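You operate a simulated robot arm through the tools that you are given. There is no shell and no other tool. Be economical: measure what you need, move in short steps, check, and stop when the job is done.

You run a simulated robot arm. Do the job below in one go: nothing can be reset, and whatever is moved stays where it is left.

JOB
Clamp the blue-ended block and brush a patch of paste on its top.
Fine: the block lies in the flat vice already; pale green paste from the blue pot, by the small brush with the green back, on the bare steel of the top; the brush goes back to its spot; leave the stop and the other blocks. Set down upright: small brush with the green back. A coat counts when it lies all over at full strength: go over it till it gets no stronger.

The check looks at the end state, three seconds after you hand in, the way a careful person would. Anything else that was tipped, shoved, dropped, spilled or broken makes it a failure.

ROBOT AND FRAMES
A 6-joint arm with a two-finger parallel gripper, fixed in place. Base frame: the origin is at the foot of the arm, x ahead of it, y to its left, z up; the work surface is at about z = 868. Units: mm, degrees, N and s.
With the tool pointing down near the work surface it reaches from about 260 to 680 mm from the base axis. Its first joint turns from -66.0 to 66.0 degrees. Payload 2.9 kg.
The tool frame sits at the grasp point between the pads (the TCP): z along the fingers, y along the line on which they close. The tips reach 30 mm beyond it. Largest opening 110 mm; finger width 20, thickness 10; the body of the gripper, 48 by 112 mm, starts 55 mm behind the TCP.
Orientation is that of the tool frame in the base frame, as a unit quaternion [w, x, y, z]. With the fingers straight down and closing along the base's y, the tool's x points along the base's -x, its y along +y and its z along -z.

CONTROLS
- The arm moves only by the tool nudge_tool. Its argument "targets" is a list of rows, each a list of 2 entries, a list of its own where there are three numbers: the shift along the tool's x, y, z in mm, then the turn, a rotation vector about the tool's x, y, z in rad. In form: [[[tx, ty, tz], [rx, ry, rz]], ...]. A call has 1 to 10 rows; each row is the pose to reach, as a shift and turn from the pose commanded when the call began, along the tool's axes at that moment. "claw" is the finger opening in mm, from 0 to 110, set as the call begins (left out, the last holds). A row lasts 0.2 s, in which the tool goes at most 50 mm and 8.6 degrees; a call with a longer step from one row to the next is refused whole, and so is a gripper value outside its range. A pose out of reach is approached as far as the arm can. The call stops where the force on the tool passes 40 N (or 10 N more than at its start, if that is more) or the arm is blocked; 0.2 s more then pass. Each finger travels about 108 mm/s and halts on what it meets, pressing with about 33 N; the grip force reading is that of the motor and also rises with nothing between the fingers. The clock runs only during rows and for 0.2 s after the last one: add rows that repeat a pose to give the fingers time. The reply holds the time, the measured pose of the TCP, the force on the tool along the base axes, the opening and the grip force, in the units named above and with some noise, with the torque about the TCP (base axes, N m) and any sound that the robot's microphone picked up.
- Cameras (640 x 400 px; columns grow to the right, rows downward): "scene" is fixed at [80.9, 427.4, 1421.5]; the picture's right is [-0.81, -0.58, 0.00], its down [-0.22, 0.31, -0.92] and it looks along [0.54, -0.75, -0.38] (base axes); focal length 329 px, centre (320, 200). "wrist" rides on the gripper at [72, 17, -103] in the tool frame; the picture's right is [-0.23, 0.97, 0.00], its down [-0.76, -0.18, -0.62] and it looks along [-0.61, -0.14, 0.78] (tool axes); focal length 222 px, centre (320, 200). There is no depth. A picture from a camera that has moved, and an enlarged one, comes with that camera's place and axes in the base frame and with its lens. The place of the scene camera against the robot may be out by one fixed shift of up to 25 mm in any direction.
- get_image(camera): a new picture of that camera. No time passes.
- inspect(camera, box): a new picture of the part [left, top, right, bottom] of that camera's present view, enlarged. No time passes.
- close_job(): hands the job in; it is judged then, once.

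Work in short steps. Places have to be worked out from the pictures, the camera data and where the tool is seen: move nearer, look again, correct. Check each grasp and each placing, and mend what went wrong. You have 120 turns and 64 pictures in all, those below and enlarged ones among them. Open the gripper and draw the arm clear of the work before you hand the job in, unless the task says otherwise; then end with one line.

The tools are called after "Emit:" as name(argument=value, ...) on one line, values as JSON. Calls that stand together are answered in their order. nudge_tool: Moves the arm, as the interface text tells. Its arguments: {"type":"object","properties":{"targets":{"type":"array","items":{"type":"array"}},"claw":{"type":"number"}},"required":["targets"]} The other tools are called the same way: get_image (camera) takes a picture; inspect (camera, box) takes an enlarged picture of a part of a camera's view; close_job () hands the job in.

At the start:

```text
t: 0.0
tcp_pos: [376.9, -171.8, 1250.5]
tool_rot: [0.0, 0.0, 1.0, 0.0]
force: [0.4, 0.6, -0.6]
ft_torque: [0.0, -0.01, -0.03]
gripper_width: 110.2
grasp_force: 0.1
```

scene: 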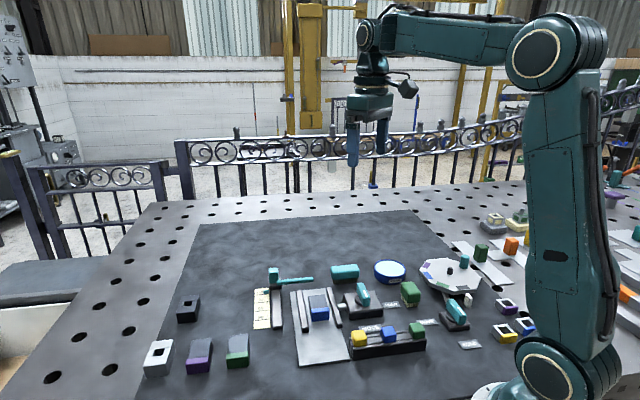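
wrist: 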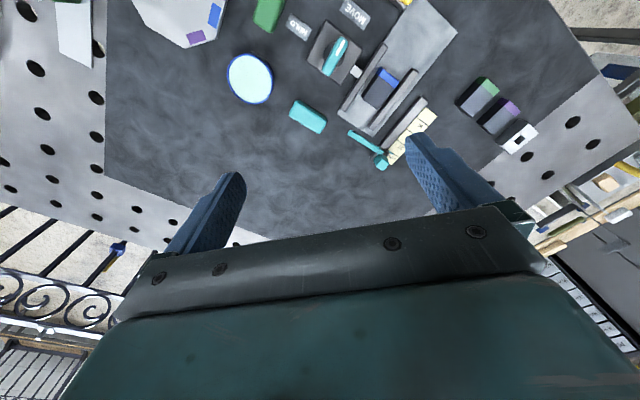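

The scene picture shows the vice with the blue-ended block, a pot, and several brushes and levers. I will enlarge the work area first.

Emit:
inspect(camera="scene", box=[240, 240, 400, 370])

Emit:
inspect(camera="scene", box=[340, 230, 540, 370])

Emit:
inspect(camera="wrist", box=[220, 0, 460, 180])

```text
3.08 times, centred on (320, 305) of scene
camera zoom: at [80.9, 427.4, 1421.5], right [-0.81, -0.58, 0.0], down [-0.22, 0.31, -0.92], along [0.54, -0.75, -0.38], focal length 1012 px, centre (320, -123)
```

zoom: 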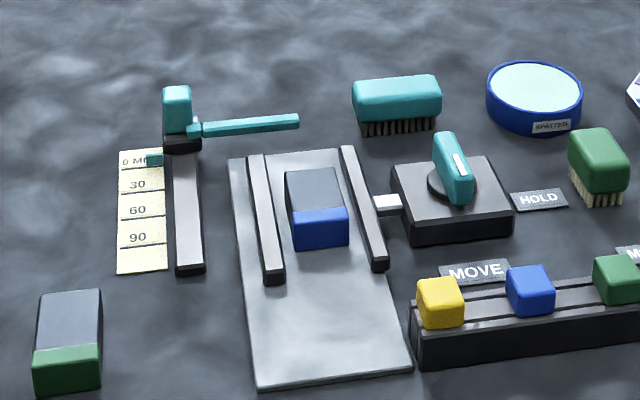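

```text
2.86 times, centred on (440, 300) of scene
camera zoom: at [80.9, 427.4, 1421.5], right [-0.81, -0.58, 0.0], down [-0.22, 0.31, -0.92], along [0.54, -0.75, -0.38], focal length 940 px, centre (-23, -86)
```

zoom: 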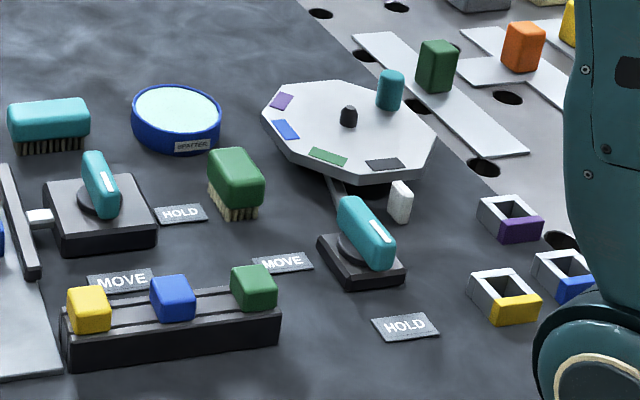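

```text
2.22 times, centred on (340, 90) of wrist
camera zoom: at [304.4, -155.3, 1354.1], right [0.23, 0.97, 0.0], down [0.76, -0.18, 0.62], along [0.61, -0.14, -0.78], focal length 494 px, centre (276, 444)
```

zoom: 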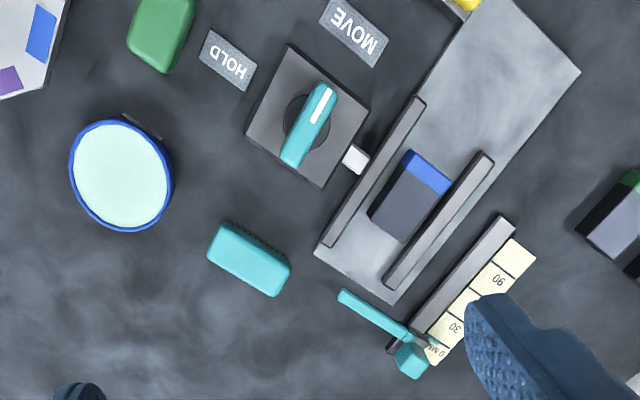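

I place the knob roughly at (353,-140), the block at (428,-71), the green brush at (276,-230) and the pot at (355,-300). The knob's white mark points to MOVE. I move closer over the vice to measure better.

Emit:
nudge_tool(targets=[[[-6, 13, 42], [0, 0, 0]], [[-12, 26, 85], [0, 0, 0]], [[-18, 39, 128], [0, 0, 0]], [[-23, 52, 170], [0, 0, 0]], [[-23, 52, 170], [0, 0, 0]]])

Emit:
get_image(camera="wrist")

```text
t: 1.2
tcp_pos: [400.2, -122.6, 1080.9]
tool_rot: [0.0, 0.0, 1.0, 0.001]
force: [0.0, 0.1, 0.1]
ft_torque: [0.0, 0.0, 0.0]
gripper_width: 110.2
grasp_force: 0.1
```

```text
58 pictures are left
camera wrist: at [328.1, -103.7, 1184.1], right [0.23, 0.97, 0.0], down [0.76, -0.18, 0.62], along [0.61, -0.14, -0.78], focal length 222 px, centre (320, 200)
```

wrist: 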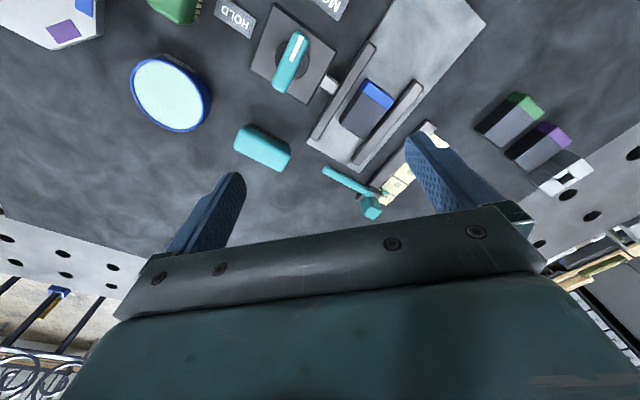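

Emit:
inspect(camera="wrist", box=[220, 0, 440, 170])

```text
2.35 times, centred on (330, 85) of wrist
camera zoom: at [328.1, -103.7, 1184.1], right [0.23, 0.97, 0.0], down [0.76, -0.18, 0.62], along [0.61, -0.14, -0.78], focal length 523 px, centre (296, 471)
```

zoom: 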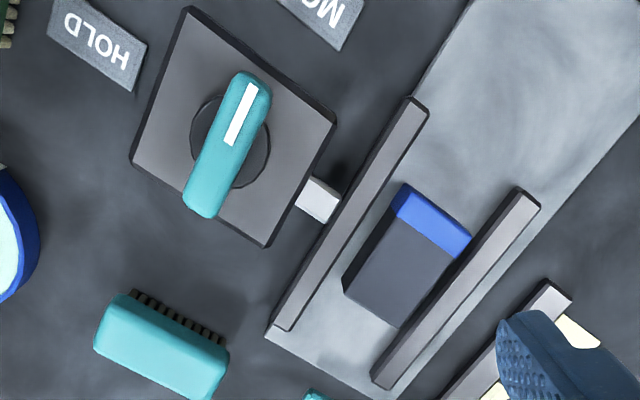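

The knob disc is near (352,-141), with the lever along about 137°, parallel to the rails. HOLD lies at about 227°, a +90° turn. I move above the knob and yaw the gripper -43° so the fingers straddle the lever.

Emit:
nudge_tool(targets=[[[8, -3, 13], [0, 0, 0.125]], [[16, -6, 27], [0, 0, 0.25]], [[24, -9, 40], [0, 0, 0.375]], [[32, -12, 54], [0, 0, 0.5]], [[40, -15, 67], [0, 0, 0.625]], [[48, -18.4, 81], [0, 0, 0.75]], [[48, -18.4, 81], [0, 0, 0.75]]], claw=50)

Emit:
get_image(camera="wrist")

Emit:
inspect(camera="scene", box=[260, 220, 460, 345])

```text
t: 2.8
tcp_pos: [352.2, -138.3, 998.8]
tool_rot: [0.001, 0.368, 0.93, -0.001]
force: [-0.1, -0.7, -0.3]
ft_torque: [0.03, 0.03, -0.02]
gripper_width: 50.2
grasp_force: 0.1
```

```text
56 pictures are left
camera wrist: at [310.6, -76.7, 1103.0], right [0.83, 0.56, 0.0], down [0.43, -0.65, 0.62], along [0.35, -0.52, -0.78], focal length 222 px, centre (320, 200)
```

wrist: 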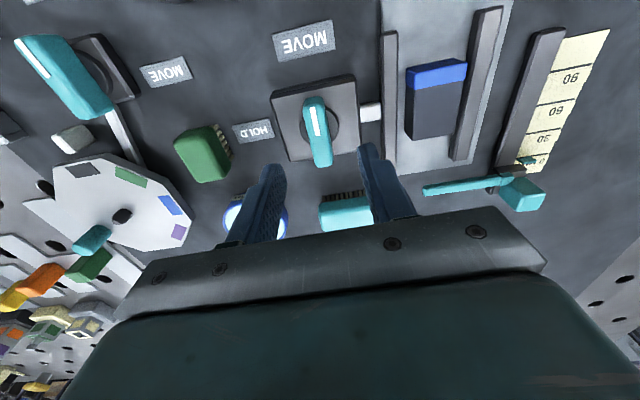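

```text
3.20 times, centred on (360, 282) of scene
camera zoom: at [80.9, 427.4, 1421.5], right [-0.81, -0.58, 0.0], down [-0.22, 0.31, -0.92], along [0.54, -0.75, -0.38], focal length 1053 px, centre (192, -64)
```

zoom: 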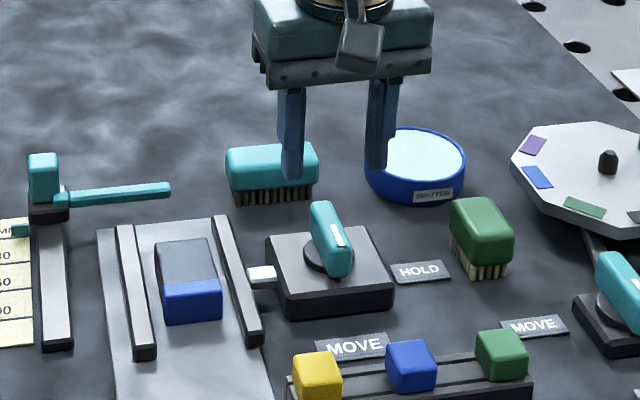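

Triangulating puts the lever top at z≈907 and its centre at (351.5,-140.5). I lower the open fingers around it to TCP z≈926, so the tips sit at about 896.

Emit:
nudge_tool(targets=[[[-1, -2, 25], [0, 0, 0]], [[-1, -2, 45], [0, 0, 0]], [[-1, -2, 60], [0, 0, 0]], [[-1, -2, 73], [0, 0, 0]], [[-1, -2, 73], [0, 0, 0]]])

Emit:
inspect(camera="scene", box=[300, 240, 420, 330])

Emit:
get_image(camera="wrist")

```text
t: 4.0
tcp_pos: [351.2, -140.3, 925.7]
tool_rot: [0.0, 0.367, 0.93, 0.001]
force: [-0.1, -0.6, 0.4]
ft_torque: [0.02, -0.03, 0.01]
gripper_width: 50.0
grasp_force: 0.0
```

```text
4.44 times, centred on (360, 285) of scene
camera zoom: at [80.9, 427.4, 1421.5], right [-0.81, -0.58, 0.0], down [-0.22, 0.31, -0.92], along [0.54, -0.75, -0.38], focal length 1462 px, centre (142, -178)
```

zoom: 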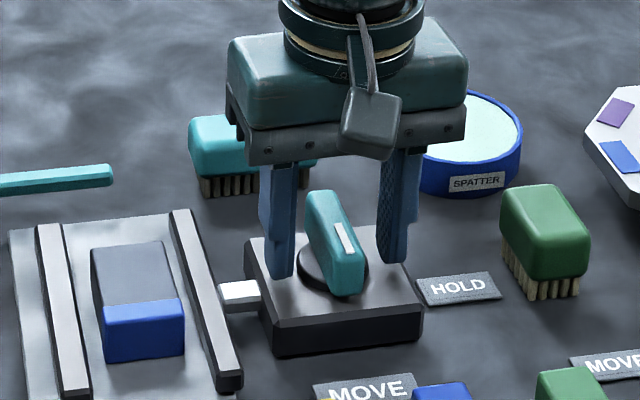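

```text
53 pictures are left
camera wrist: at [309.9, -79.2, 1029.7], right [0.83, 0.56, 0.0], down [0.44, -0.65, 0.62], along [0.35, -0.52, -0.78], focal length 222 px, centre (320, 200)
```

wrist: 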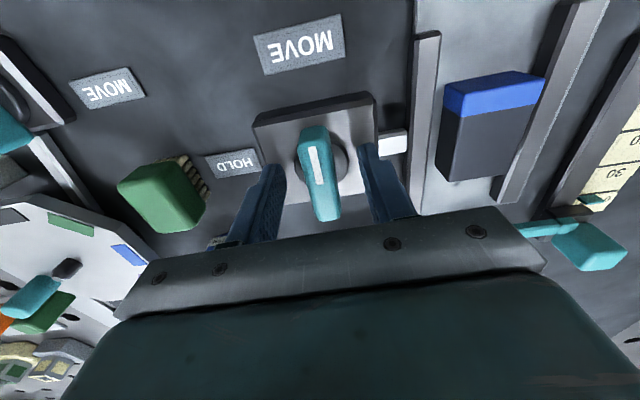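

The fingers straddle the lever symmetrically, with the tips just above the base plate. I close on it.

Emit:
nudge_tool(targets=[[[0, 0, 2], [0, 0, 0]], [[0, 0, 2], [0, 0, 0]], [[0, 0, 2], [0, 0, 0]]], claw=5)

```text
t: 4.8
tcp_pos: [352.4, -140.3, 926.1]
tool_rot: [0.001, 0.366, 0.931, 0.002]
force: [1.2, 5.3, 21.8]
ft_torque: [0.6, 0.78, -0.1]
gripper_width: 17.8
grasp_force: 45.4
```

I have gripped the lever at 17.8 mm, with some downward load, probably from the tips on the disc. I relieve that by 2.5 mm and start turning towards HOLD.

Emit:
nudge_tool(targets=[[[0, 0, -2.5], [0, 0, 0]], [[0, 0, -2.5], [0, 0, -0.1]], [[0, 0, -2.5], [0, 0, -0.2]], [[0, 0, -2.5], [0, 0, -0.3]], [[0, 0, -2.5], [0, 0, -0.4]]])

```text
t: 6.0
tcp_pos: [351.4, -141.1, 926.0]
tool_rot: [-0.001, 0.173, 0.985, 0.001]
force: [13.0, 1.0, -33.1]
ft_torque: [-0.01, -0.14, 0.01]
gripper_width: 17.8
grasp_force: 44.7
```

The lever follows (23° turned), but it is being pulled up by 33 N. I lower the command by about 1.4 mm and go on turning.

Emit:
nudge_tool(targets=[[[0, 0, 1.4], [0, 0, 0]], [[0, 0, 1.4], [0, 0, -0.1]], [[0, 0, 1.4], [0, 0, -0.2]], [[0, 0, 1.4], [0, 0, -0.3]], [[0, 0, 1.4], [0, 0, -0.4]]])

Emit:
inspect(camera="scene", box=[260, 240, 420, 345])

```text
t: 7.2
tcp_pos: [351.0, -141.3, 926.3]
tool_rot: [-0.001, -0.025, 1.0, 0.0]
force: [-6.3, -4.4, 21.0]
ft_torque: [0.23, 1.18, -0.05]
gripper_width: 18.1
grasp_force: 44.9
```

```text
3.81 times, centred on (340, 292) of scene
camera zoom: at [80.5, 427.4, 1421.6], right [-0.81, -0.58, 0.0], down [-0.22, 0.31, -0.92], along [0.54, -0.75, -0.38], focal length 1253 px, centre (244, -152)
```

zoom: 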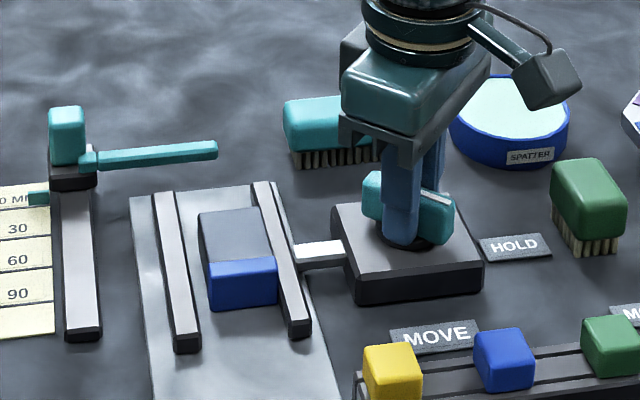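

The rod is extending and the jaw is closing on the block, so the direction is right. I continue turning.

Emit:
nudge_tool(targets=[[[0, 0, -0.6], [0, 0, -0.1]], [[0, 0, -0.6], [0, 0, -0.2]], [[0, 0, -0.6], [0, 0, -0.3]], [[0, 0, -0.6], [0, 0, -0.4]]])

```text
t: 8.2
tcp_pos: [352.5, -140.9, 926.6]
tool_rot: [0.001, -0.222, 0.975, -0.002]
force: [-10.0, -21.6, 14.9]
ft_torque: [0.92, -0.46, -0.03]
gripper_width: 18.2
grasp_force: 44.8
```

About 69° is turned, with some side load in -y. I ease the centre about 1 mm that way and finish the last 21°.

Emit:
nudge_tool(targets=[[[0.9, -0.7, -0.3], [0, 0, 0]], [[0.9, -0.7, -0.3], [0, 0, -0.1]], [[0.9, -0.7, -0.3], [0, 0, -0.2]], [[0.9, -0.7, -0.3], [0, 0, -0.3]], [[0.9, -0.7, -0.3], [0, 0, -0.37]], [[0.9, -0.7, -0.3], [0, 0, -0.37]]])

Emit:
inspect(camera="scene", box=[260, 240, 420, 345])

```text
t: 9.6
tcp_pos: [351.6, -142.2, 926.2]
tool_rot: [0.0, -0.398, 0.917, -0.002]
force: [10.5, -21.5, -8.1]
ft_torque: [0.17, -0.23, -1.18]
gripper_width: 18.1
grasp_force: 45.2
```

```text
3.81 times, centred on (340, 292) of scene
camera zoom: at [81.2, 426.8, 1421.7], right [-0.81, -0.58, 0.0], down [-0.22, 0.31, -0.92], along [0.54, -0.75, -0.38], focal length 1253 px, centre (244, -152)
```

zoom: 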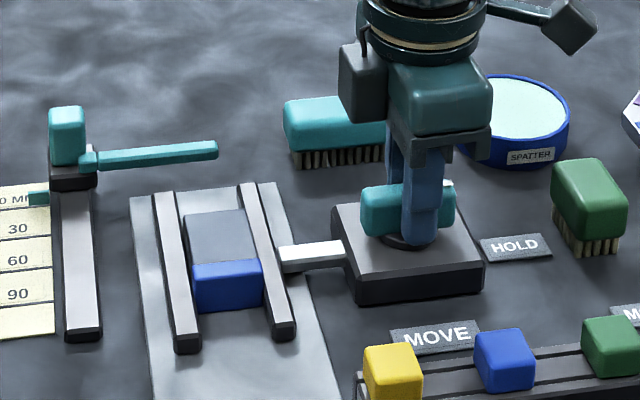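

The yaw is now 90° turned and torque of -1.2 N·m is building, so the clamp is tightening. I turn a touch further to reach the end.

Emit:
nudge_tool(targets=[[[0, 0, 0], [0, 0, -0.05]], [[0, 0, 0], [0, 0, -0.1]], [[0, 0, 0], [0, 0, -0.1]]])

Emit:
get_image(camera="wrist")

```text
t: 10.4
tcp_pos: [352.1, -142.9, 925.8]
tool_rot: [0.0, -0.443, 0.896, -0.002]
force: [11.4, -22.4, -5.0]
ft_torque: [0.05, 0.02, -1.27]
gripper_width: 20.2
grasp_force: 45.0
```

```text
50 pictures are left
camera wrist: at [293.9, -190.1, 1030.4], right [-0.64, 0.77, 0.0], down [0.6, 0.5, 0.62], along [0.48, 0.39, -0.78], focal length 222 px, centre (320, 200)
```

wrist: 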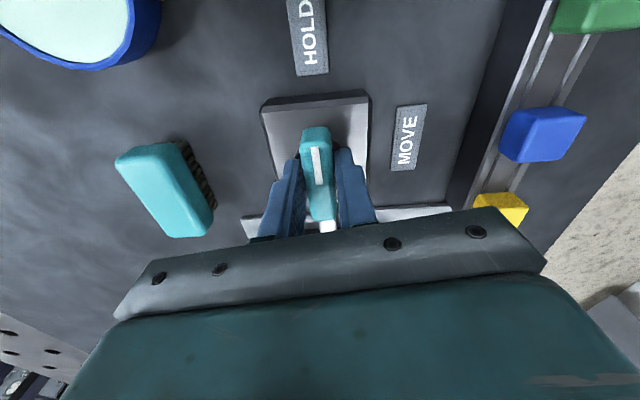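

The fingers are now skewing on the lever (opening 20.2), so the knob is at its end stop at HOLD. I undo the over-turn, open and rise.

Emit:
nudge_tool(targets=[[[0, 0, 0], [0, 0, 0.08]], [[0, 0, 0], [0, 0, 0.1]]])

Emit:
nudge_tool(targets=[[[0, 0, 0], [0, 0, 0]], [[0, 0, 0], [0, 0, 0]], [[0, 0, -30], [0, 0, 0]], [[0, 0, -80], [0, 0, 0]], [[0, 0, -110], [0, 0, 0]]], claw=50)

Emit:
inspect(camera="scene", box=[260, 240, 420, 345])

```text
t: 11.0
tcp_pos: [352.3, -141.2, 927.2]
tool_rot: [0.0, -0.399, 0.917, -0.001]
force: [15.0, -17.2, -2.4]
ft_torque: [-0.69, 0.84, -0.72]
gripper_width: 18.3
grasp_force: 45.0
```

```text
t: 12.2
tcp_pos: [351.7, -140.4, 1036.8]
tool_rot: [0.0, -0.399, 0.917, 0.0]
force: [-0.8, 0.1, 0.8]
ft_torque: [0.0, -0.01, -0.02]
gripper_width: 50.0
grasp_force: 0.0
```

```text
3.81 times, centred on (340, 292) of scene
camera zoom: at [80.9, 427.4, 1421.5], right [-0.81, -0.58, 0.0], down [-0.22, 0.31, -0.92], along [0.54, -0.75, -0.38], focal length 1253 px, centre (244, -152)
```

zoom: 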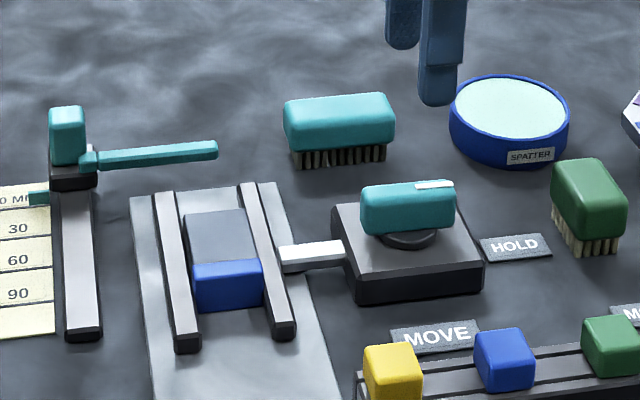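

The knob points at HOLD and the block is clamped between the jaws. Next I go above the green brush, near (276,-230), for a close look with yaw back at 0.

Emit:
nudge_tool(targets=[[[12, -4, 0], [0, 0, 0.117]], [[24, -8, 0], [0, 0, 0.234]], [[37, -11, 0], [0, 0, 0.351]], [[49, -14, 0], [0, 0, 0.468]], [[61, -18, 0], [0, 0, 0.585]], [[73, -22, 0], [0, 0, 0.702]], [[86, -25.4, 0], [0, 0, 0.82]], [[86, -25.4, 0], [0, 0, 0.82]]])

Emit:
get_image(camera="wrist")

```text
t: 14.0
tcp_pos: [310.9, -222.9, 1036.9]
tool_rot: [0.0, 0.001, 1.0, 0.001]
force: [0.8, -0.8, 0.6]
ft_torque: [0.02, 0.0, 0.0]
gripper_width: 50.0
grasp_force: 0.1
```

```text
48 pictures are left
camera wrist: at [238.1, -204.9, 1140.7], right [0.23, 0.97, 0.0], down [0.76, -0.18, 0.62], along [0.61, -0.14, -0.78], focal length 222 px, centre (320, 200)
```

wrist: 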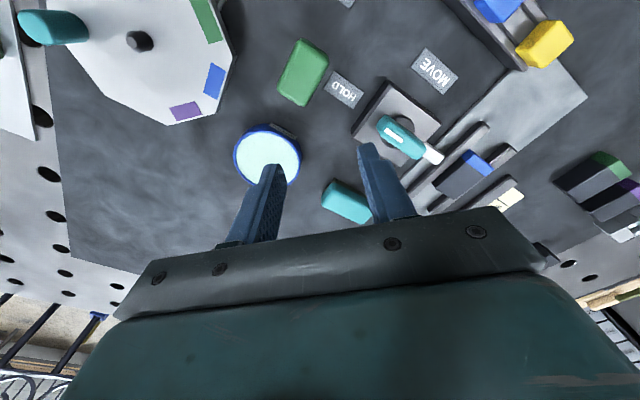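

Emit:
inspect(camera="wrist", box=[220, 20, 400, 190])

Emit:
inspect(camera="scene", box=[360, 250, 450, 320])

```text
2.35 times, centred on (310, 105) of wrist
camera zoom: at [238.1, -204.9, 1140.7], right [0.23, 0.97, 0.0], down [0.76, -0.18, 0.62], along [0.61, -0.14, -0.78], focal length 523 px, centre (344, 424)
```

zoom: 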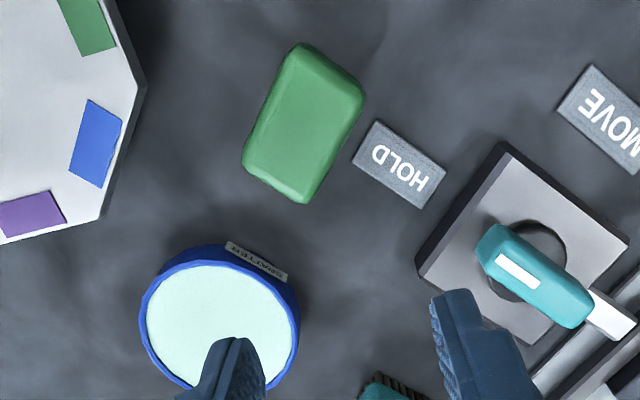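

```text
5.71 times, centred on (405, 285) of scene
camera zoom: at [80.9, 427.4, 1421.5], right [-0.81, -0.58, 0.0], down [-0.22, 0.31, -0.92], along [0.54, -0.75, -0.38], focal length 1880 px, centre (-166, -286)
```

zoom: 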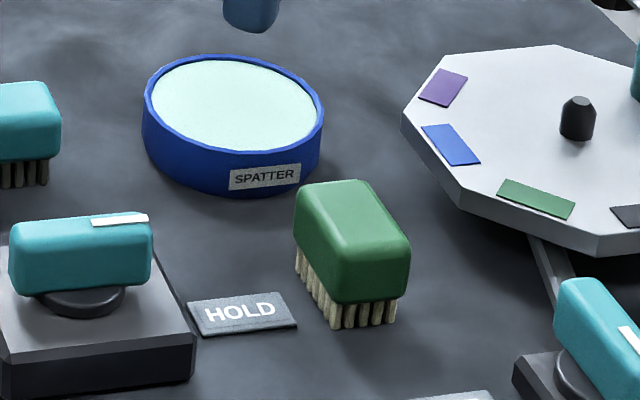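

The brush reads about 48×30 mm, centred near (272,-231), with its long axis parallel to the vice. I move above it with yaw -43° to grip across its width.

Emit:
nudge_tool(targets=[[[6, -2, 8], [0, 0, 0.125]], [[13, -3, 16], [0, 0, 0.25]], [[20, -4, 24], [0, 0, 0.375]], [[26, -5, 31], [0, 0, 0.5]], [[32, -7, 39], [0, 0, 0.625]], [[39, -8, 47], [0, 0, 0.754]], [[39, -8, 47], [0, 0, 0.754]]], claw=70)

Emit:
get_image(camera="wrist")

```text
t: 15.6
tcp_pos: [271.6, -231.8, 989.2]
tool_rot: [-0.001, 0.369, 0.929, 0.0]
force: [0.4, -0.4, -0.3]
ft_torque: [0.02, -0.02, -0.02]
gripper_width: 69.8
grasp_force: 0.1
```

```text
45 pictures are left
camera wrist: at [230.1, -168.4, 1093.0], right [0.83, 0.55, 0.0], down [0.43, -0.65, 0.62], along [0.34, -0.52, -0.78], focal length 222 px, centre (320, 200)
```

wrist: 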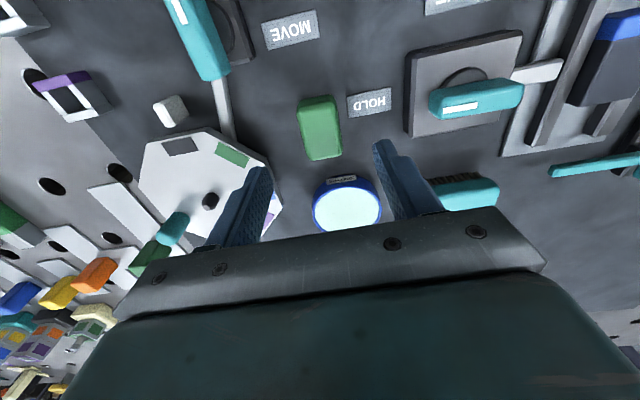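

The brush centre is confirmed at about (271.5,-230.5) and aligned with the fingers. I narrow to 50 mm to stay clear of the turntable and descend to TCP z≈917.

Emit:
nudge_tool(targets=[[[0, 1, 20], [0, 0, 0]], [[0, 1, 45], [0, 0, 0]], [[0, 1, 60], [0, 0, 0]], [[0, 1, 72], [0, 0, 0]], [[0, 1, 72], [0, 0, 0]]], claw=50)

Emit:
inspect(camera="scene", box=[360, 230, 450, 320])

Emit:
get_image(camera="wrist")

```text
t: 16.8
tcp_pos: [272.4, -229.2, 917.8]
tool_rot: [0.0, 0.368, 0.93, 0.0]
force: [0.5, -0.2, -0.1]
ft_torque: [0.02, -0.03, 0.0]
gripper_width: 50.2
grasp_force: 0.0
```

```text
4.44 times, centred on (405, 275) of scene
camera zoom: at [80.9, 427.4, 1421.5], right [-0.81, -0.58, 0.0], down [-0.22, 0.31, -0.92], along [0.54, -0.75, -0.38], focal length 1462 px, centre (-58, -133)
```

zoom: 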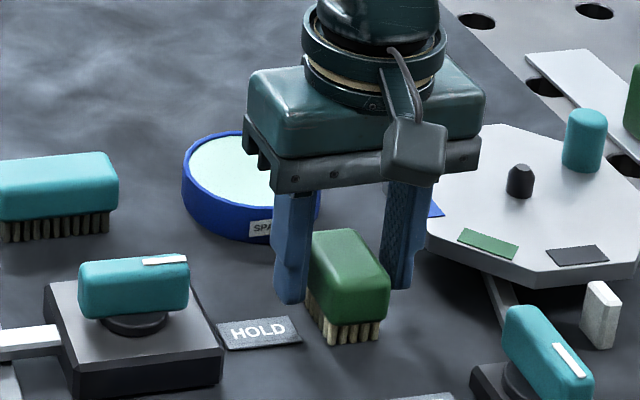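

```text
43 pictures are left
camera wrist: at [230.9, -167.1, 1020.9], right [0.83, 0.55, 0.0], down [0.43, -0.65, 0.62], along [0.35, -0.52, -0.78], focal length 222 px, centre (320, 200)
```

wrist: 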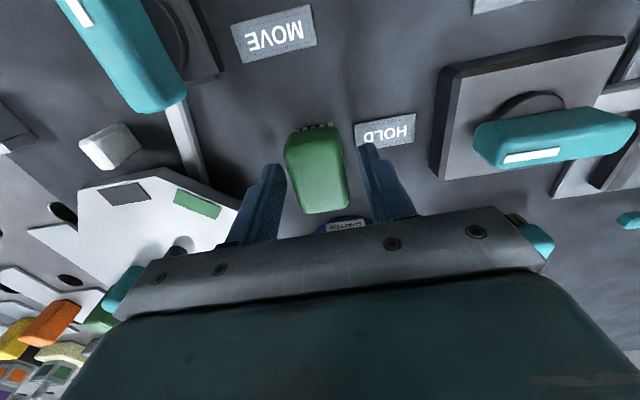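

The fingers straddle the brush evenly. I go 4 mm lower and close on the green back.

Emit:
nudge_tool(targets=[[[0, 0, 4], [0, 0, 0]], [[0, 0, 4], [0, 0, 0]]])

Emit:
nudge_tool(targets=[[[0, 0, 0], [0, 0, 0]], [[0, 0, 0], [0, 0, 0]], [[0, 0, 0], [0, 0, 0]]], claw=15)

```text
t: 17.4
tcp_pos: [271.7, -229.5, 913.4]
tool_rot: [0.001, 0.368, 0.93, -0.001]
force: [0.4, 0.3, -0.4]
ft_torque: [-0.01, 0.03, -0.02]
gripper_width: 50.2
grasp_force: 0.0
```

```text
t: 18.2
tcp_pos: [272.6, -227.9, 913.9]
tool_rot: [0.0, 0.368, 0.93, 0.0]
force: [0.4, 1.0, 1.3]
ft_torque: [0.08, 0.02, -0.04]
gripper_width: 33.1
grasp_force: 33.0
```

I grip it at 33 mm. Its home pose is TCP (272,-229,913.6) at yaw -43°. I lift 70 mm and check.

Emit:
nudge_tool(targets=[[[0, 0, -10], [0, 0, 0]], [[0, 0, -40], [0, 0, 0]], [[0, 0, -80], [0, 0, 0]], [[0, 0, -80], [0, 0, 0]]])

Emit:
get_image(camera="wrist")

Emit:
inspect(camera="scene", box=[340, 200, 450, 290])

```text
t: 19.2
tcp_pos: [273.0, -227.8, 993.0]
tool_rot: [0.001, 0.368, 0.93, -0.001]
force: [0.8, 0.2, -0.6]
ft_torque: [0.0, 0.01, 0.01]
gripper_width: 33.1
grasp_force: 33.0
```

```text
42 pictures are left
camera wrist: at [231.8, -166.8, 1097.3], right [0.83, 0.55, 0.0], down [0.43, -0.65, 0.62], along [0.35, -0.52, -0.78], focal length 222 px, centre (320, 200)
```

wrist: 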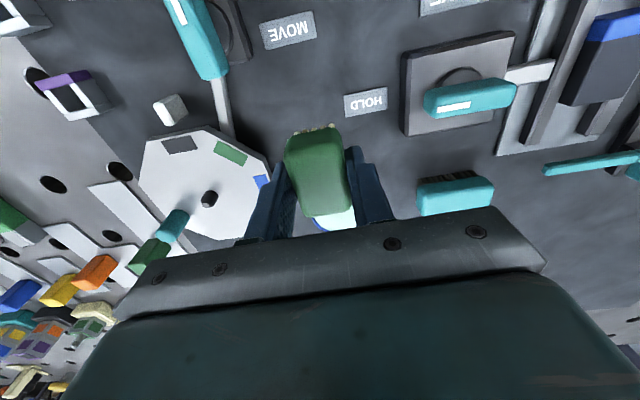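

```text
4.44 times, centred on (395, 245) of scene
camera zoom: at [80.9, 427.4, 1421.5], right [-0.81, -0.58, 0.0], down [-0.22, 0.31, -0.92], along [0.54, -0.75, -0.38], focal length 1462 px, centre (-13, 0)
```

zoom: 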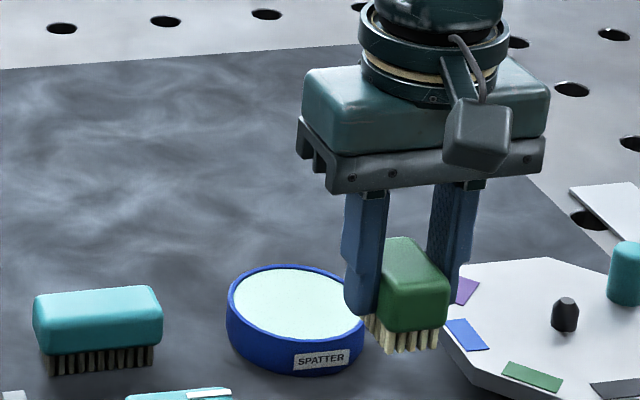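

The brush is held upright, and its bristle tips are about 45.6 mm below the TCP. The pot centre works out at (351.5,-300). I move above it.

Emit:
nudge_tool(targets=[[[-27, 0, 0], [0, 0, 0]], [[-54, 0, 5], [0, 0, 0]], [[-80, 1, 12], [0, 0, 0]], [[-106.6, 1, 20], [0, 0, 0]], [[-106.6, 1, 20], [0, 0, 0]]])

Emit:
inspect(camera="scene", box=[330, 200, 440, 290])

Emit:
get_image(camera="wrist")

```text
t: 20.4
tcp_pos: [350.6, -300.3, 973.0]
tool_rot: [0.0, 0.368, 0.93, -0.001]
force: [0.1, 1.5, -0.7]
ft_torque: [-0.01, -0.02, 0.02]
gripper_width: 33.1
grasp_force: 33.0
```

```text
4.44 times, centred on (385, 245) of scene
camera zoom: at [80.9, 427.4, 1421.6], right [-0.81, -0.58, 0.0], down [-0.22, 0.31, -0.92], along [0.54, -0.75, -0.38], focal length 1462 px, centre (31, 0)
```

zoom: 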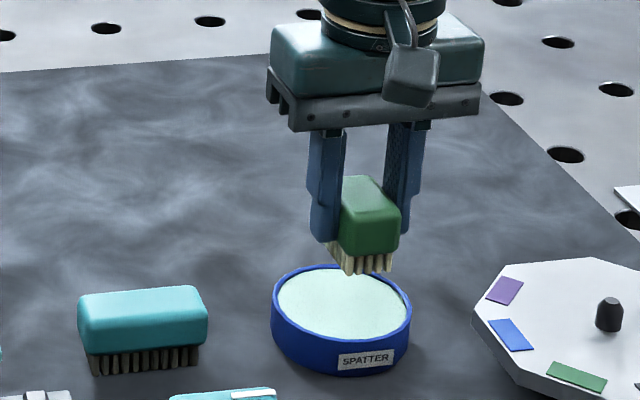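

```text
39 pictures are left
camera wrist: at [309.4, -239.3, 1076.7], right [0.83, 0.55, 0.0], down [0.43, -0.65, 0.62], along [0.35, -0.52, -0.78], focal length 222 px, centre (320, 200)
```

wrist: 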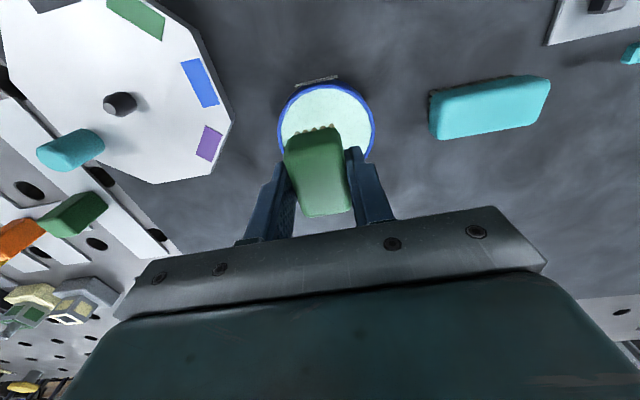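

The pot centre is a couple of mm to tool +y. I shift 2.5 mm and dip slowly while watching the force.

Emit:
nudge_tool(targets=[[[0, 2.5, 10], [0, 0, 0]], [[0, 2.5, 20], [0, 0, 0]], [[0, 2.5, 28], [0, 0, 0]], [[0, 2.5, 34], [0, 0, 0]]])

Emit:
inspect(camera="scene", box=[330, 220, 440, 300])

```text
t: 21.4
tcp_pos: [353.4, -300.1, 939.5]
tool_rot: [0.0, 0.369, 0.93, 0.0]
force: [0.1, -0.7, -0.6]
ft_torque: [0.03, 0.02, 0.0]
gripper_width: 33.4
grasp_force: 32.7
```

```text
5.00 times, centred on (385, 260) of scene
camera zoom: at [80.9, 427.4, 1421.6], right [-0.81, -0.58, 0.0], down [-0.22, 0.31, -0.92], along [0.54, -0.75, -0.38], focal length 1645 px, centre (-5, -100)
```

zoom: 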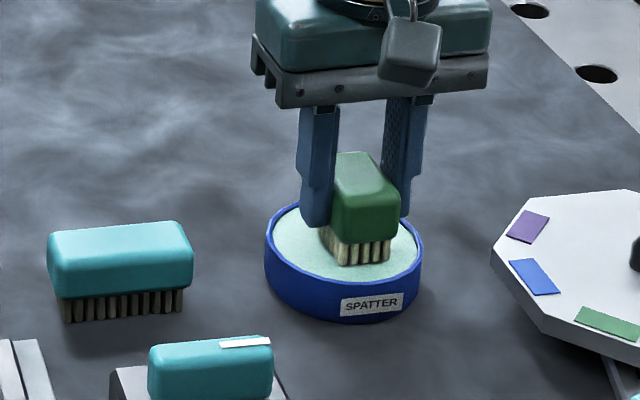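

The bristles are at about the paste surface with no force yet. I continue in small steps.

Emit:
nudge_tool(targets=[[[0, 0, 2], [0, 0, 0]], [[0, 0, 4], [0, 0, 0]], [[0, 0, 6], [0, 0, 0]]])

Emit:
inspect(camera="scene", box=[350, 235, 420, 290])

```text
t: 22.2
tcp_pos: [353.8, -300.7, 935.3]
tool_rot: [0.003, 0.368, 0.93, -0.001]
force: [-2.6, 0.8, 25.8]
ft_torque: [-0.03, -0.01, -0.02]
gripper_width: 33.4
grasp_force: 33.1
```

```text
7.27 times, centred on (385, 262) of scene
camera zoom: at [80.5, 427.7, 1421.5], right [-0.81, -0.58, 0.0], down [-0.22, 0.31, -0.92], along [0.54, -0.75, -0.38], focal length 2393 px, centre (-153, -254)
```

zoom: 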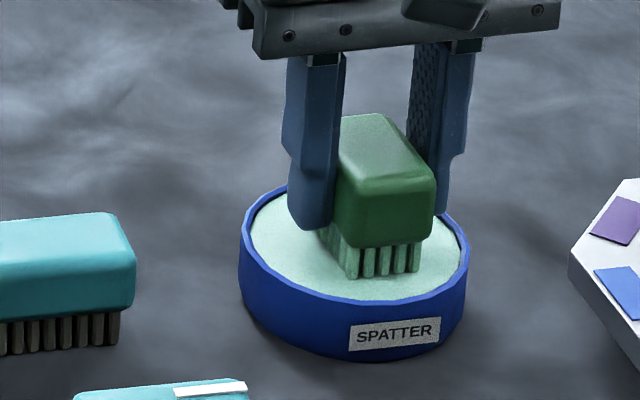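

Contact came at TCP ≈ 936 and the bristles are now pale green, so the brush is loaded. I lift it straight up, well clear.

Emit:
nudge_tool(targets=[[[0, 0, -3], [0, 0, 0]], [[0, 0, -10], [0, 0, 0]], [[0, 0, -30], [0, 0, 0]], [[0, 0, -60], [0, 0, 0]], [[0, 0, -60], [0, 0, 0]]])

Emit:
inspect(camera="scene", box=[330, 190, 440, 280])

```text
t: 23.4
tcp_pos: [354.5, -299.6, 993.7]
tool_rot: [-0.001, 0.368, 0.93, 0.001]
force: [0.2, 0.3, -0.6]
ft_torque: [-0.01, -0.01, -0.01]
gripper_width: 33.2
grasp_force: 32.8
```

```text
4.44 times, centred on (385, 235) of scene
camera zoom: at [80.9, 427.4, 1421.6], right [-0.81, -0.58, 0.0], down [-0.22, 0.31, -0.92], along [0.54, -0.75, -0.38], focal length 1462 px, centre (31, 44)
```

zoom: 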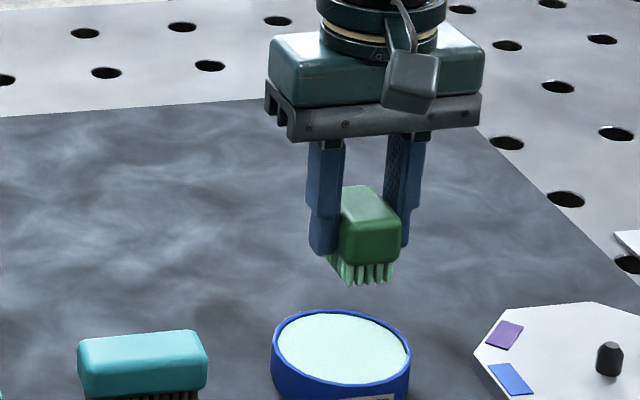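

The brush is loaded and upright. I carry it high over to just beyond the block's far end, so the wrist camera sees the clamped block unobstructed.

Emit:
nudge_tool(targets=[[[7, 38, -8], [0, 0, 0]], [[14, 77, -12], [0, 0, 0]], [[22, 115, -12], [0, 0, 0]], [[29, 154, -12], [0, 0, 0]], [[36, 192, -12], [0, 0, 0]], [[36, 192, -12], [0, 0, 0]]])

Emit:
get_image(camera="wrist")

```text
t: 24.8
tcp_pos: [457.5, -134.0, 1005.6]
tool_rot: [0.0, 0.368, 0.93, 0.0]
force: [0.8, 0.2, -0.5]
ft_torque: [0.04, 0.01, -0.01]
gripper_width: 33.2
grasp_force: 32.9
```

```text
35 pictures are left
camera wrist: at [415.7, -72.7, 1109.3], right [0.83, 0.55, 0.0], down [0.43, -0.65, 0.62], along [0.35, -0.52, -0.78], focal length 222 px, centre (320, 200)
```

wrist: 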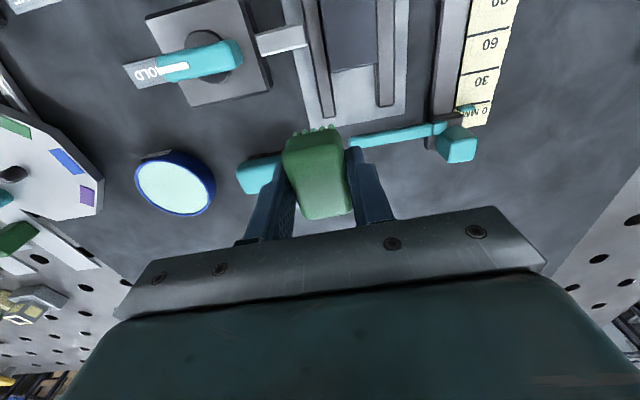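

The block sits at the top edge of the picture. I move 45 mm along tool +x and look again.

Emit:
nudge_tool(targets=[[[22, 6, 0], [0, 0, 0]], [[45, 10, 0], [0, 0, 0]], [[45, 10, 0], [0, 0, 0]]])

Emit:
inspect(camera="wrist", box=[220, 0, 440, 170])

Emit:
inspect(camera="scene", box=[270, 240, 370, 330])

```text
t: 25.6
tcp_pos: [431.6, -96.8, 1005.8]
tool_rot: [-0.001, 0.368, 0.93, 0.0]
force: [0.1, 0.6, -1.3]
ft_torque: [0.01, -0.01, -0.01]
gripper_width: 33.1
grasp_force: 32.6
```

```text
2.35 times, centred on (330, 85) of wrist
camera zoom: at [390.2, -34.6, 1109.4], right [0.83, 0.55, 0.0], down [0.43, -0.65, 0.62], along [0.35, -0.52, -0.78], focal length 523 px, centre (296, 471)
```

zoom: 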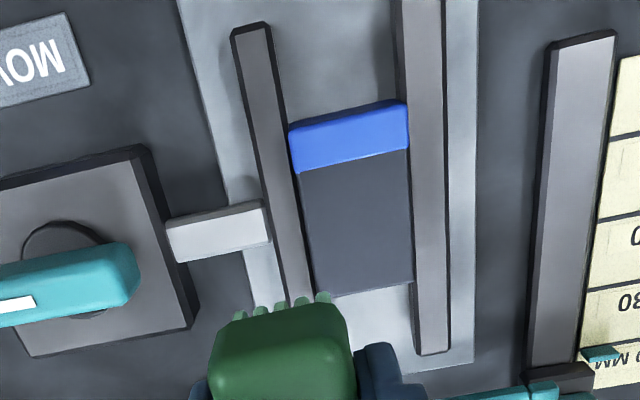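

```text
4.44 times, centred on (320, 285) of scene
camera zoom: at [80.9, 427.4, 1421.5], right [-0.81, -0.58, 0.0], down [-0.22, 0.31, -0.92], along [0.54, -0.75, -0.38], focal length 1462 px, centre (320, -178)
```

zoom: 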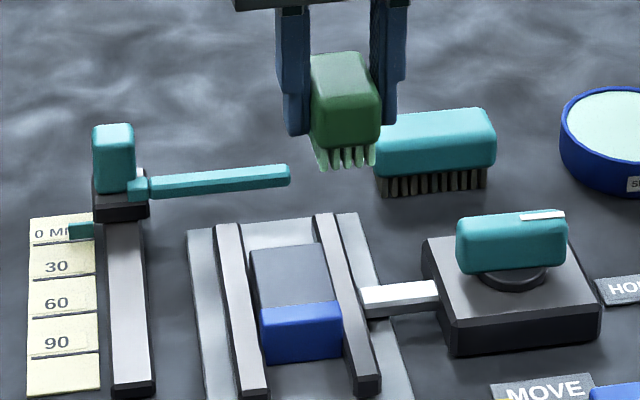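

The block is clamped, touching both jaws. Its steel area is about 40×46 mm, centred near (439,-65), at a yaw of about -45°. I move over it and down to leave about 12 mm above the top, then check.

Emit:
nudge_tool(targets=[[[8, 14, 5], [0, 0, 0.02]], [[16, 28, 10], [0, 0, 0.035]], [[16, 28, 30], [0, 0, 0.035]], [[16, 28, 48], [0, 0, 0.035]], [[16, 28, 48], [0, 0, 0.035]]])

Emit:
inspect(camera="wrist", box=[220, 50, 440, 220])

Emit:
inspect(camera="scene", box=[280, 240, 370, 330])

```text
t: 26.8
tcp_pos: [440.1, -66.8, 956.6]
tool_rot: [0.0, 0.384, 0.923, 0.0]
force: [0.0, 0.6, -0.5]
ft_torque: [0.0, -0.03, -0.03]
gripper_width: 33.1
grasp_force: 33.2
```

```text
2.35 times, centred on (330, 135) of wrist
camera zoom: at [399.6, -2.6, 1060.6], right [0.85, 0.52, 0.0], down [0.41, -0.67, 0.62], along [0.33, -0.53, -0.78], focal length 523 px, centre (296, 353)
```

zoom: 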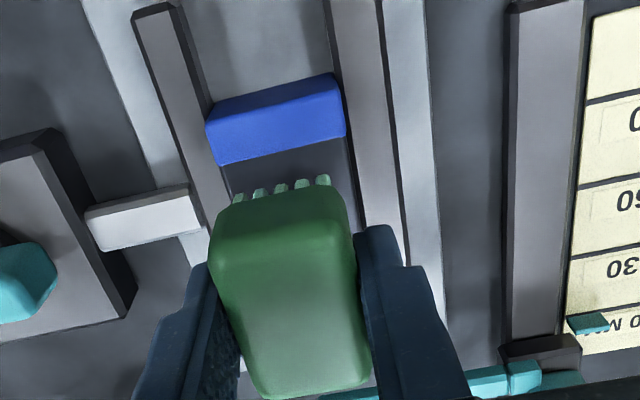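

```text
4.44 times, centred on (325, 285) of scene
camera zoom: at [80.9, 427.4, 1421.5], right [-0.81, -0.58, 0.0], down [-0.22, 0.31, -0.92], along [0.54, -0.75, -0.38], focal length 1462 px, centre (298, -178)
```

zoom: 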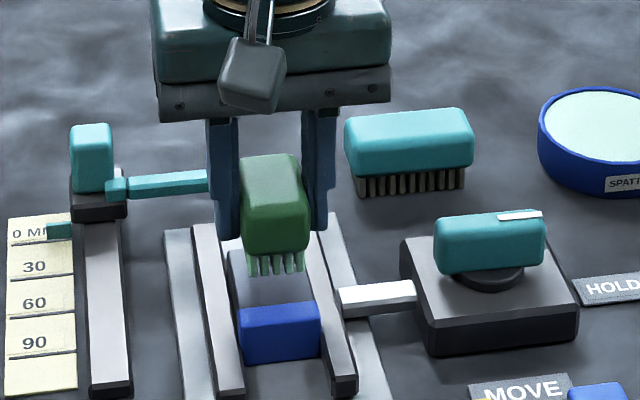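

The brush is centred well over the steel, with its front edge about 4 mm short of the blue line. I shift 1.4 mm sideways and lower gently to contact.

Emit:
nudge_tool(targets=[[[0, 1.4, 6], [0, 0, 0]], [[0, 1.4, 10], [0, 0, 0]], [[0, 1.4, 13], [0, 0, 0]], [[0, 1.4, 15], [0, 0, 0]]])

```text
t: 27.8
tcp_pos: [440.4, -64.5, 942.8]
tool_rot: [0.0, 0.384, 0.923, 0.0]
force: [-0.6, 1.0, 3.2]
ft_torque: [-0.07, -0.02, -0.01]
gripper_width: 33.0
grasp_force: 32.7
```

Contact is at TCP ≈ 943 with about 3 N. I stroke gently sideways ±5 mm, pressing 0.5 mm more.

Emit:
nudge_tool(targets=[[[0, 0, 0.7], [0, 0, 0]], [[0, -3, 0.7], [0, 0, 0]], [[0, -5, 0.7], [0, 0, 0]], [[0, -2, 0.7], [0, 0, 0]], [[0, 2, 0.7], [0, 0, 0]], [[0, 5, 0.7], [0, 0, 0]], [[0, 2, 0.7], [0, 0, 0]], [[0, 0, 0.7], [0, 0, 0]]])

Emit:
inspect(camera="wrist", box=[220, 50, 440, 220])

```text
t: 29.6
tcp_pos: [442.7, -63.2, 942.4]
tool_rot: [0.001, 0.382, 0.924, 0.001]
force: [6.3, 4.7, 21.2]
ft_torque: [-0.01, -0.34, 0.08]
gripper_width: 33.5
grasp_force: 32.4
```

```text
2.35 times, centred on (330, 135) of wrist
camera zoom: at [401.6, -0.1, 1046.0], right [0.85, 0.53, 0.0], down [0.41, -0.66, 0.62], along [0.33, -0.53, -0.78], focal length 523 px, centre (296, 353)
```

zoom: 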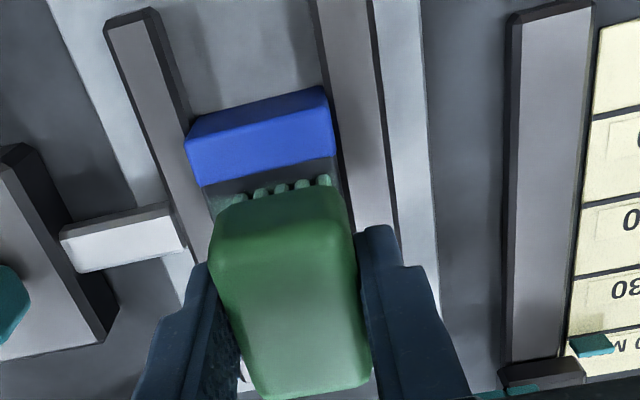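

Force is about 21 N. I lift and back off to see the coat.

Emit:
nudge_tool(targets=[[[0, 0, -5], [0, 0, 0]], [[0, 0, -30], [0, 0, 0]], [[-22, 0, -55], [0, 0, 0]], [[-45, 0, -60], [0, 0, 0]], [[-45, 0, -60], [0, 0, 0]]])

Emit:
inspect(camera="wrist", box=[240, 0, 440, 150])

```text
t: 30.8
tcp_pos: [471.1, -97.4, 1001.7]
tool_rot: [0.0, 0.386, 0.923, 0.0]
force: [-0.2, 0.2, -1.2]
ft_torque: [0.02, -0.01, -0.02]
gripper_width: 33.2
grasp_force: 33.8
```

```text
2.67 times, centred on (340, 75) of wrist
camera zoom: at [432.3, -34.1, 1105.1], right [0.85, 0.53, 0.0], down [0.41, -0.67, 0.62], along [0.33, -0.53, -0.78], focal length 592 px, centre (267, 533)
```

zoom: 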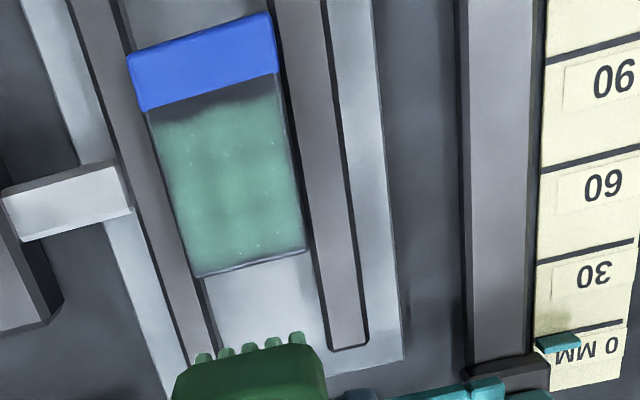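

The coat covers nearly all of it, except a strip of about 5 mm beside the blue end, and it is still thin. I return for another pass, extending 4 mm towards the blue line.

Emit:
nudge_tool(targets=[[[25, 0, 20], [0, 0, 0]], [[45, 0, 45], [0, 0, 0]], [[48, 0, 57], [0, 0, 0]], [[48, 0, 59.7], [0, 0, 0]], [[49, -3, 59.7], [0, 0, 0]], [[49, -5, 59.7], [0, 0, 0]], [[49, -1, 59.7], [0, 0, 0]], [[49, 3, 59.7], [0, 0, 0]], [[49, 5, 59.7], [0, 0, 0]], [[47, 3, 59.7], [0, 0, 0]]])

Emit:
nudge_tool(targets=[[[-1, -4, 0], [0, 0, 0]], [[-1, -8, 0], [0, 0, 0]], [[-2, -4, 0], [0, 0, 0]], [[-2, 1, 0], [0, 0, 0]], [[0, 1, 0], [0, 0, 0]], [[1, -3, 0], [0, 0, 0]], [[1, -7, 0], [0, 0, 0]], [[0, -3, -5], [0, 0, 0]], [[-24, -3, -40], [0, 0, 0]], [[-47, -3, -60], [0, 0, 0]]])

Emit:
inspect(camera="wrist", box=[240, 0, 440, 150])

```text
t: 33.0
tcp_pos: [440.8, -60.8, 942.9]
tool_rot: [0.001, 0.383, 0.924, 0.001]
force: [-2.1, 5.0, 14.4]
ft_torque: [-0.05, -0.1, 0.0]
gripper_width: 33.3
grasp_force: 32.9
```

```text
t: 35.2
tcp_pos: [473.2, -95.9, 1003.6]
tool_rot: [-0.001, 0.384, 0.923, 0.0]
force: [-0.1, 0.4, -1.0]
ft_torque: [0.0, -0.01, 0.02]
gripper_width: 33.1
grasp_force: 33.5
```

```text
2.67 times, centred on (340, 75) of wrist
camera zoom: at [432.7, -33.5, 1106.3], right [0.85, 0.53, 0.0], down [0.41, -0.67, 0.62], along [0.33, -0.53, -0.78], focal length 592 px, centre (267, 533)
```

zoom: 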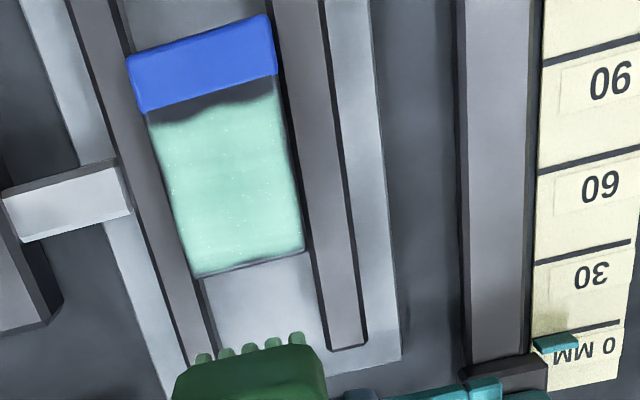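

The coat is much stronger, but about 4 mm next to the blue end is still thin. I do another pass 3 mm further forward.

Emit:
nudge_tool(targets=[[[25, 0, 20], [0, 0, 0]], [[47, 0, 45], [0, 0, 0]], [[51, 0, 57], [0, 0, 0]], [[51.5, 0, 60], [0, 0, 0]], [[51.5, -3, 60], [0, 0, 0]], [[51.5, -6, 60], [0, 0, 0]], [[51.5, -2, 60], [0, 0, 0]], [[51.5, 2, 60], [0, 0, 0]], [[51.5, 5.5, 60], [0, 0, 0]], [[51.5, 2, 60], [0, 0, 0]]])

Emit:
nudge_tool(targets=[[[0, -4, 0], [0, 0, 0]], [[0, -8, 0], [0, 0, 0]], [[0, -4, 0], [0, 0, 0]], [[0, 0, 0], [0, 0, 0]], [[0, 3.5, 0], [0, 0, 0]], [[0, 0, 0], [0, 0, 0]], [[0, -2, -5], [0, 0, 0]], [[-26, -2, -40], [0, 0, 0]], [[-51.5, -2, -60], [0, 0, 0]]])

Emit:
inspect(camera="wrist", box=[240, 0, 440, 150])

```text
t: 37.4
tcp_pos: [438.4, -57.8, 942.2]
tool_rot: [0.001, 0.384, 0.924, 0.0]
force: [1.9, 3.0, 8.5]
ft_torque: [-0.01, -0.17, 0.04]
gripper_width: 33.2
grasp_force: 33.3
```

```text
t: 39.4
tcp_pos: [473.4, -94.7, 1001.5]
tool_rot: [-0.001, 0.384, 0.923, 0.0]
force: [0.2, -0.5, -0.7]
ft_torque: [0.0, 0.0, -0.02]
gripper_width: 33.3
grasp_force: 32.8
```

```text
2.67 times, centred on (340, 75) of wrist
camera zoom: at [432.8, -33.6, 1106.1], right [0.85, 0.53, 0.0], down [0.41, -0.67, 0.62], along [0.33, -0.53, -0.78], focal length 592 px, centre (267, 533)
```

zoom: 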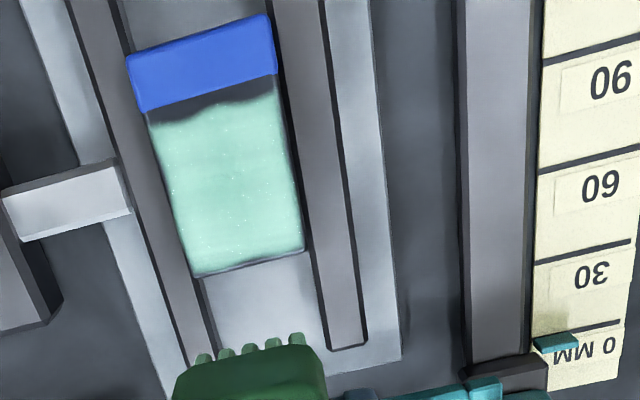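

The boundary did not change: either the patch ends there or the brush is dry. I look closely at the coat and at the brush.

Emit:
inspect(camera="wrist", box=[270, 0, 350, 120])

Emit:
inspect(camera="scene", box=[280, 215, 360, 335])

```text
3.33 times, centred on (310, 60) of wrist
camera zoom: at [432.8, -33.6, 1106.1], right [0.85, 0.53, 0.0], down [0.41, -0.67, 0.62], along [0.33, -0.53, -0.78], focal length 740 px, centre (353, 667)
```

zoom: 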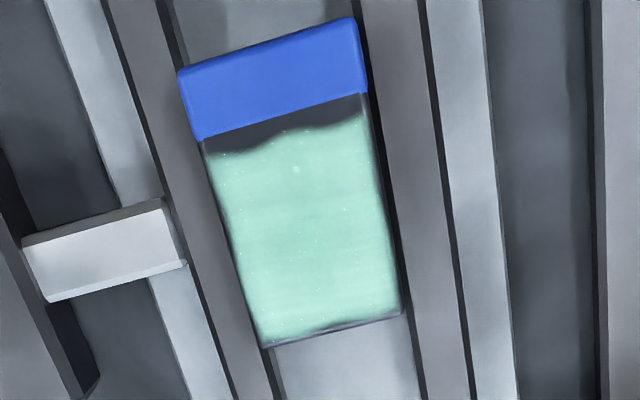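

```text
3.33 times, centred on (320, 275) of scene
camera zoom: at [80.9, 427.4, 1421.6], right [-0.81, -0.58, 0.0], down [-0.22, 0.31, -0.92], along [0.54, -0.75, -0.38], focal length 1097 px, centre (320, -50)
```

zoom: 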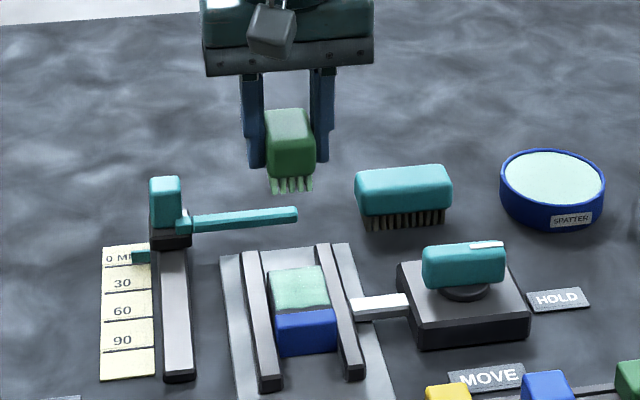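

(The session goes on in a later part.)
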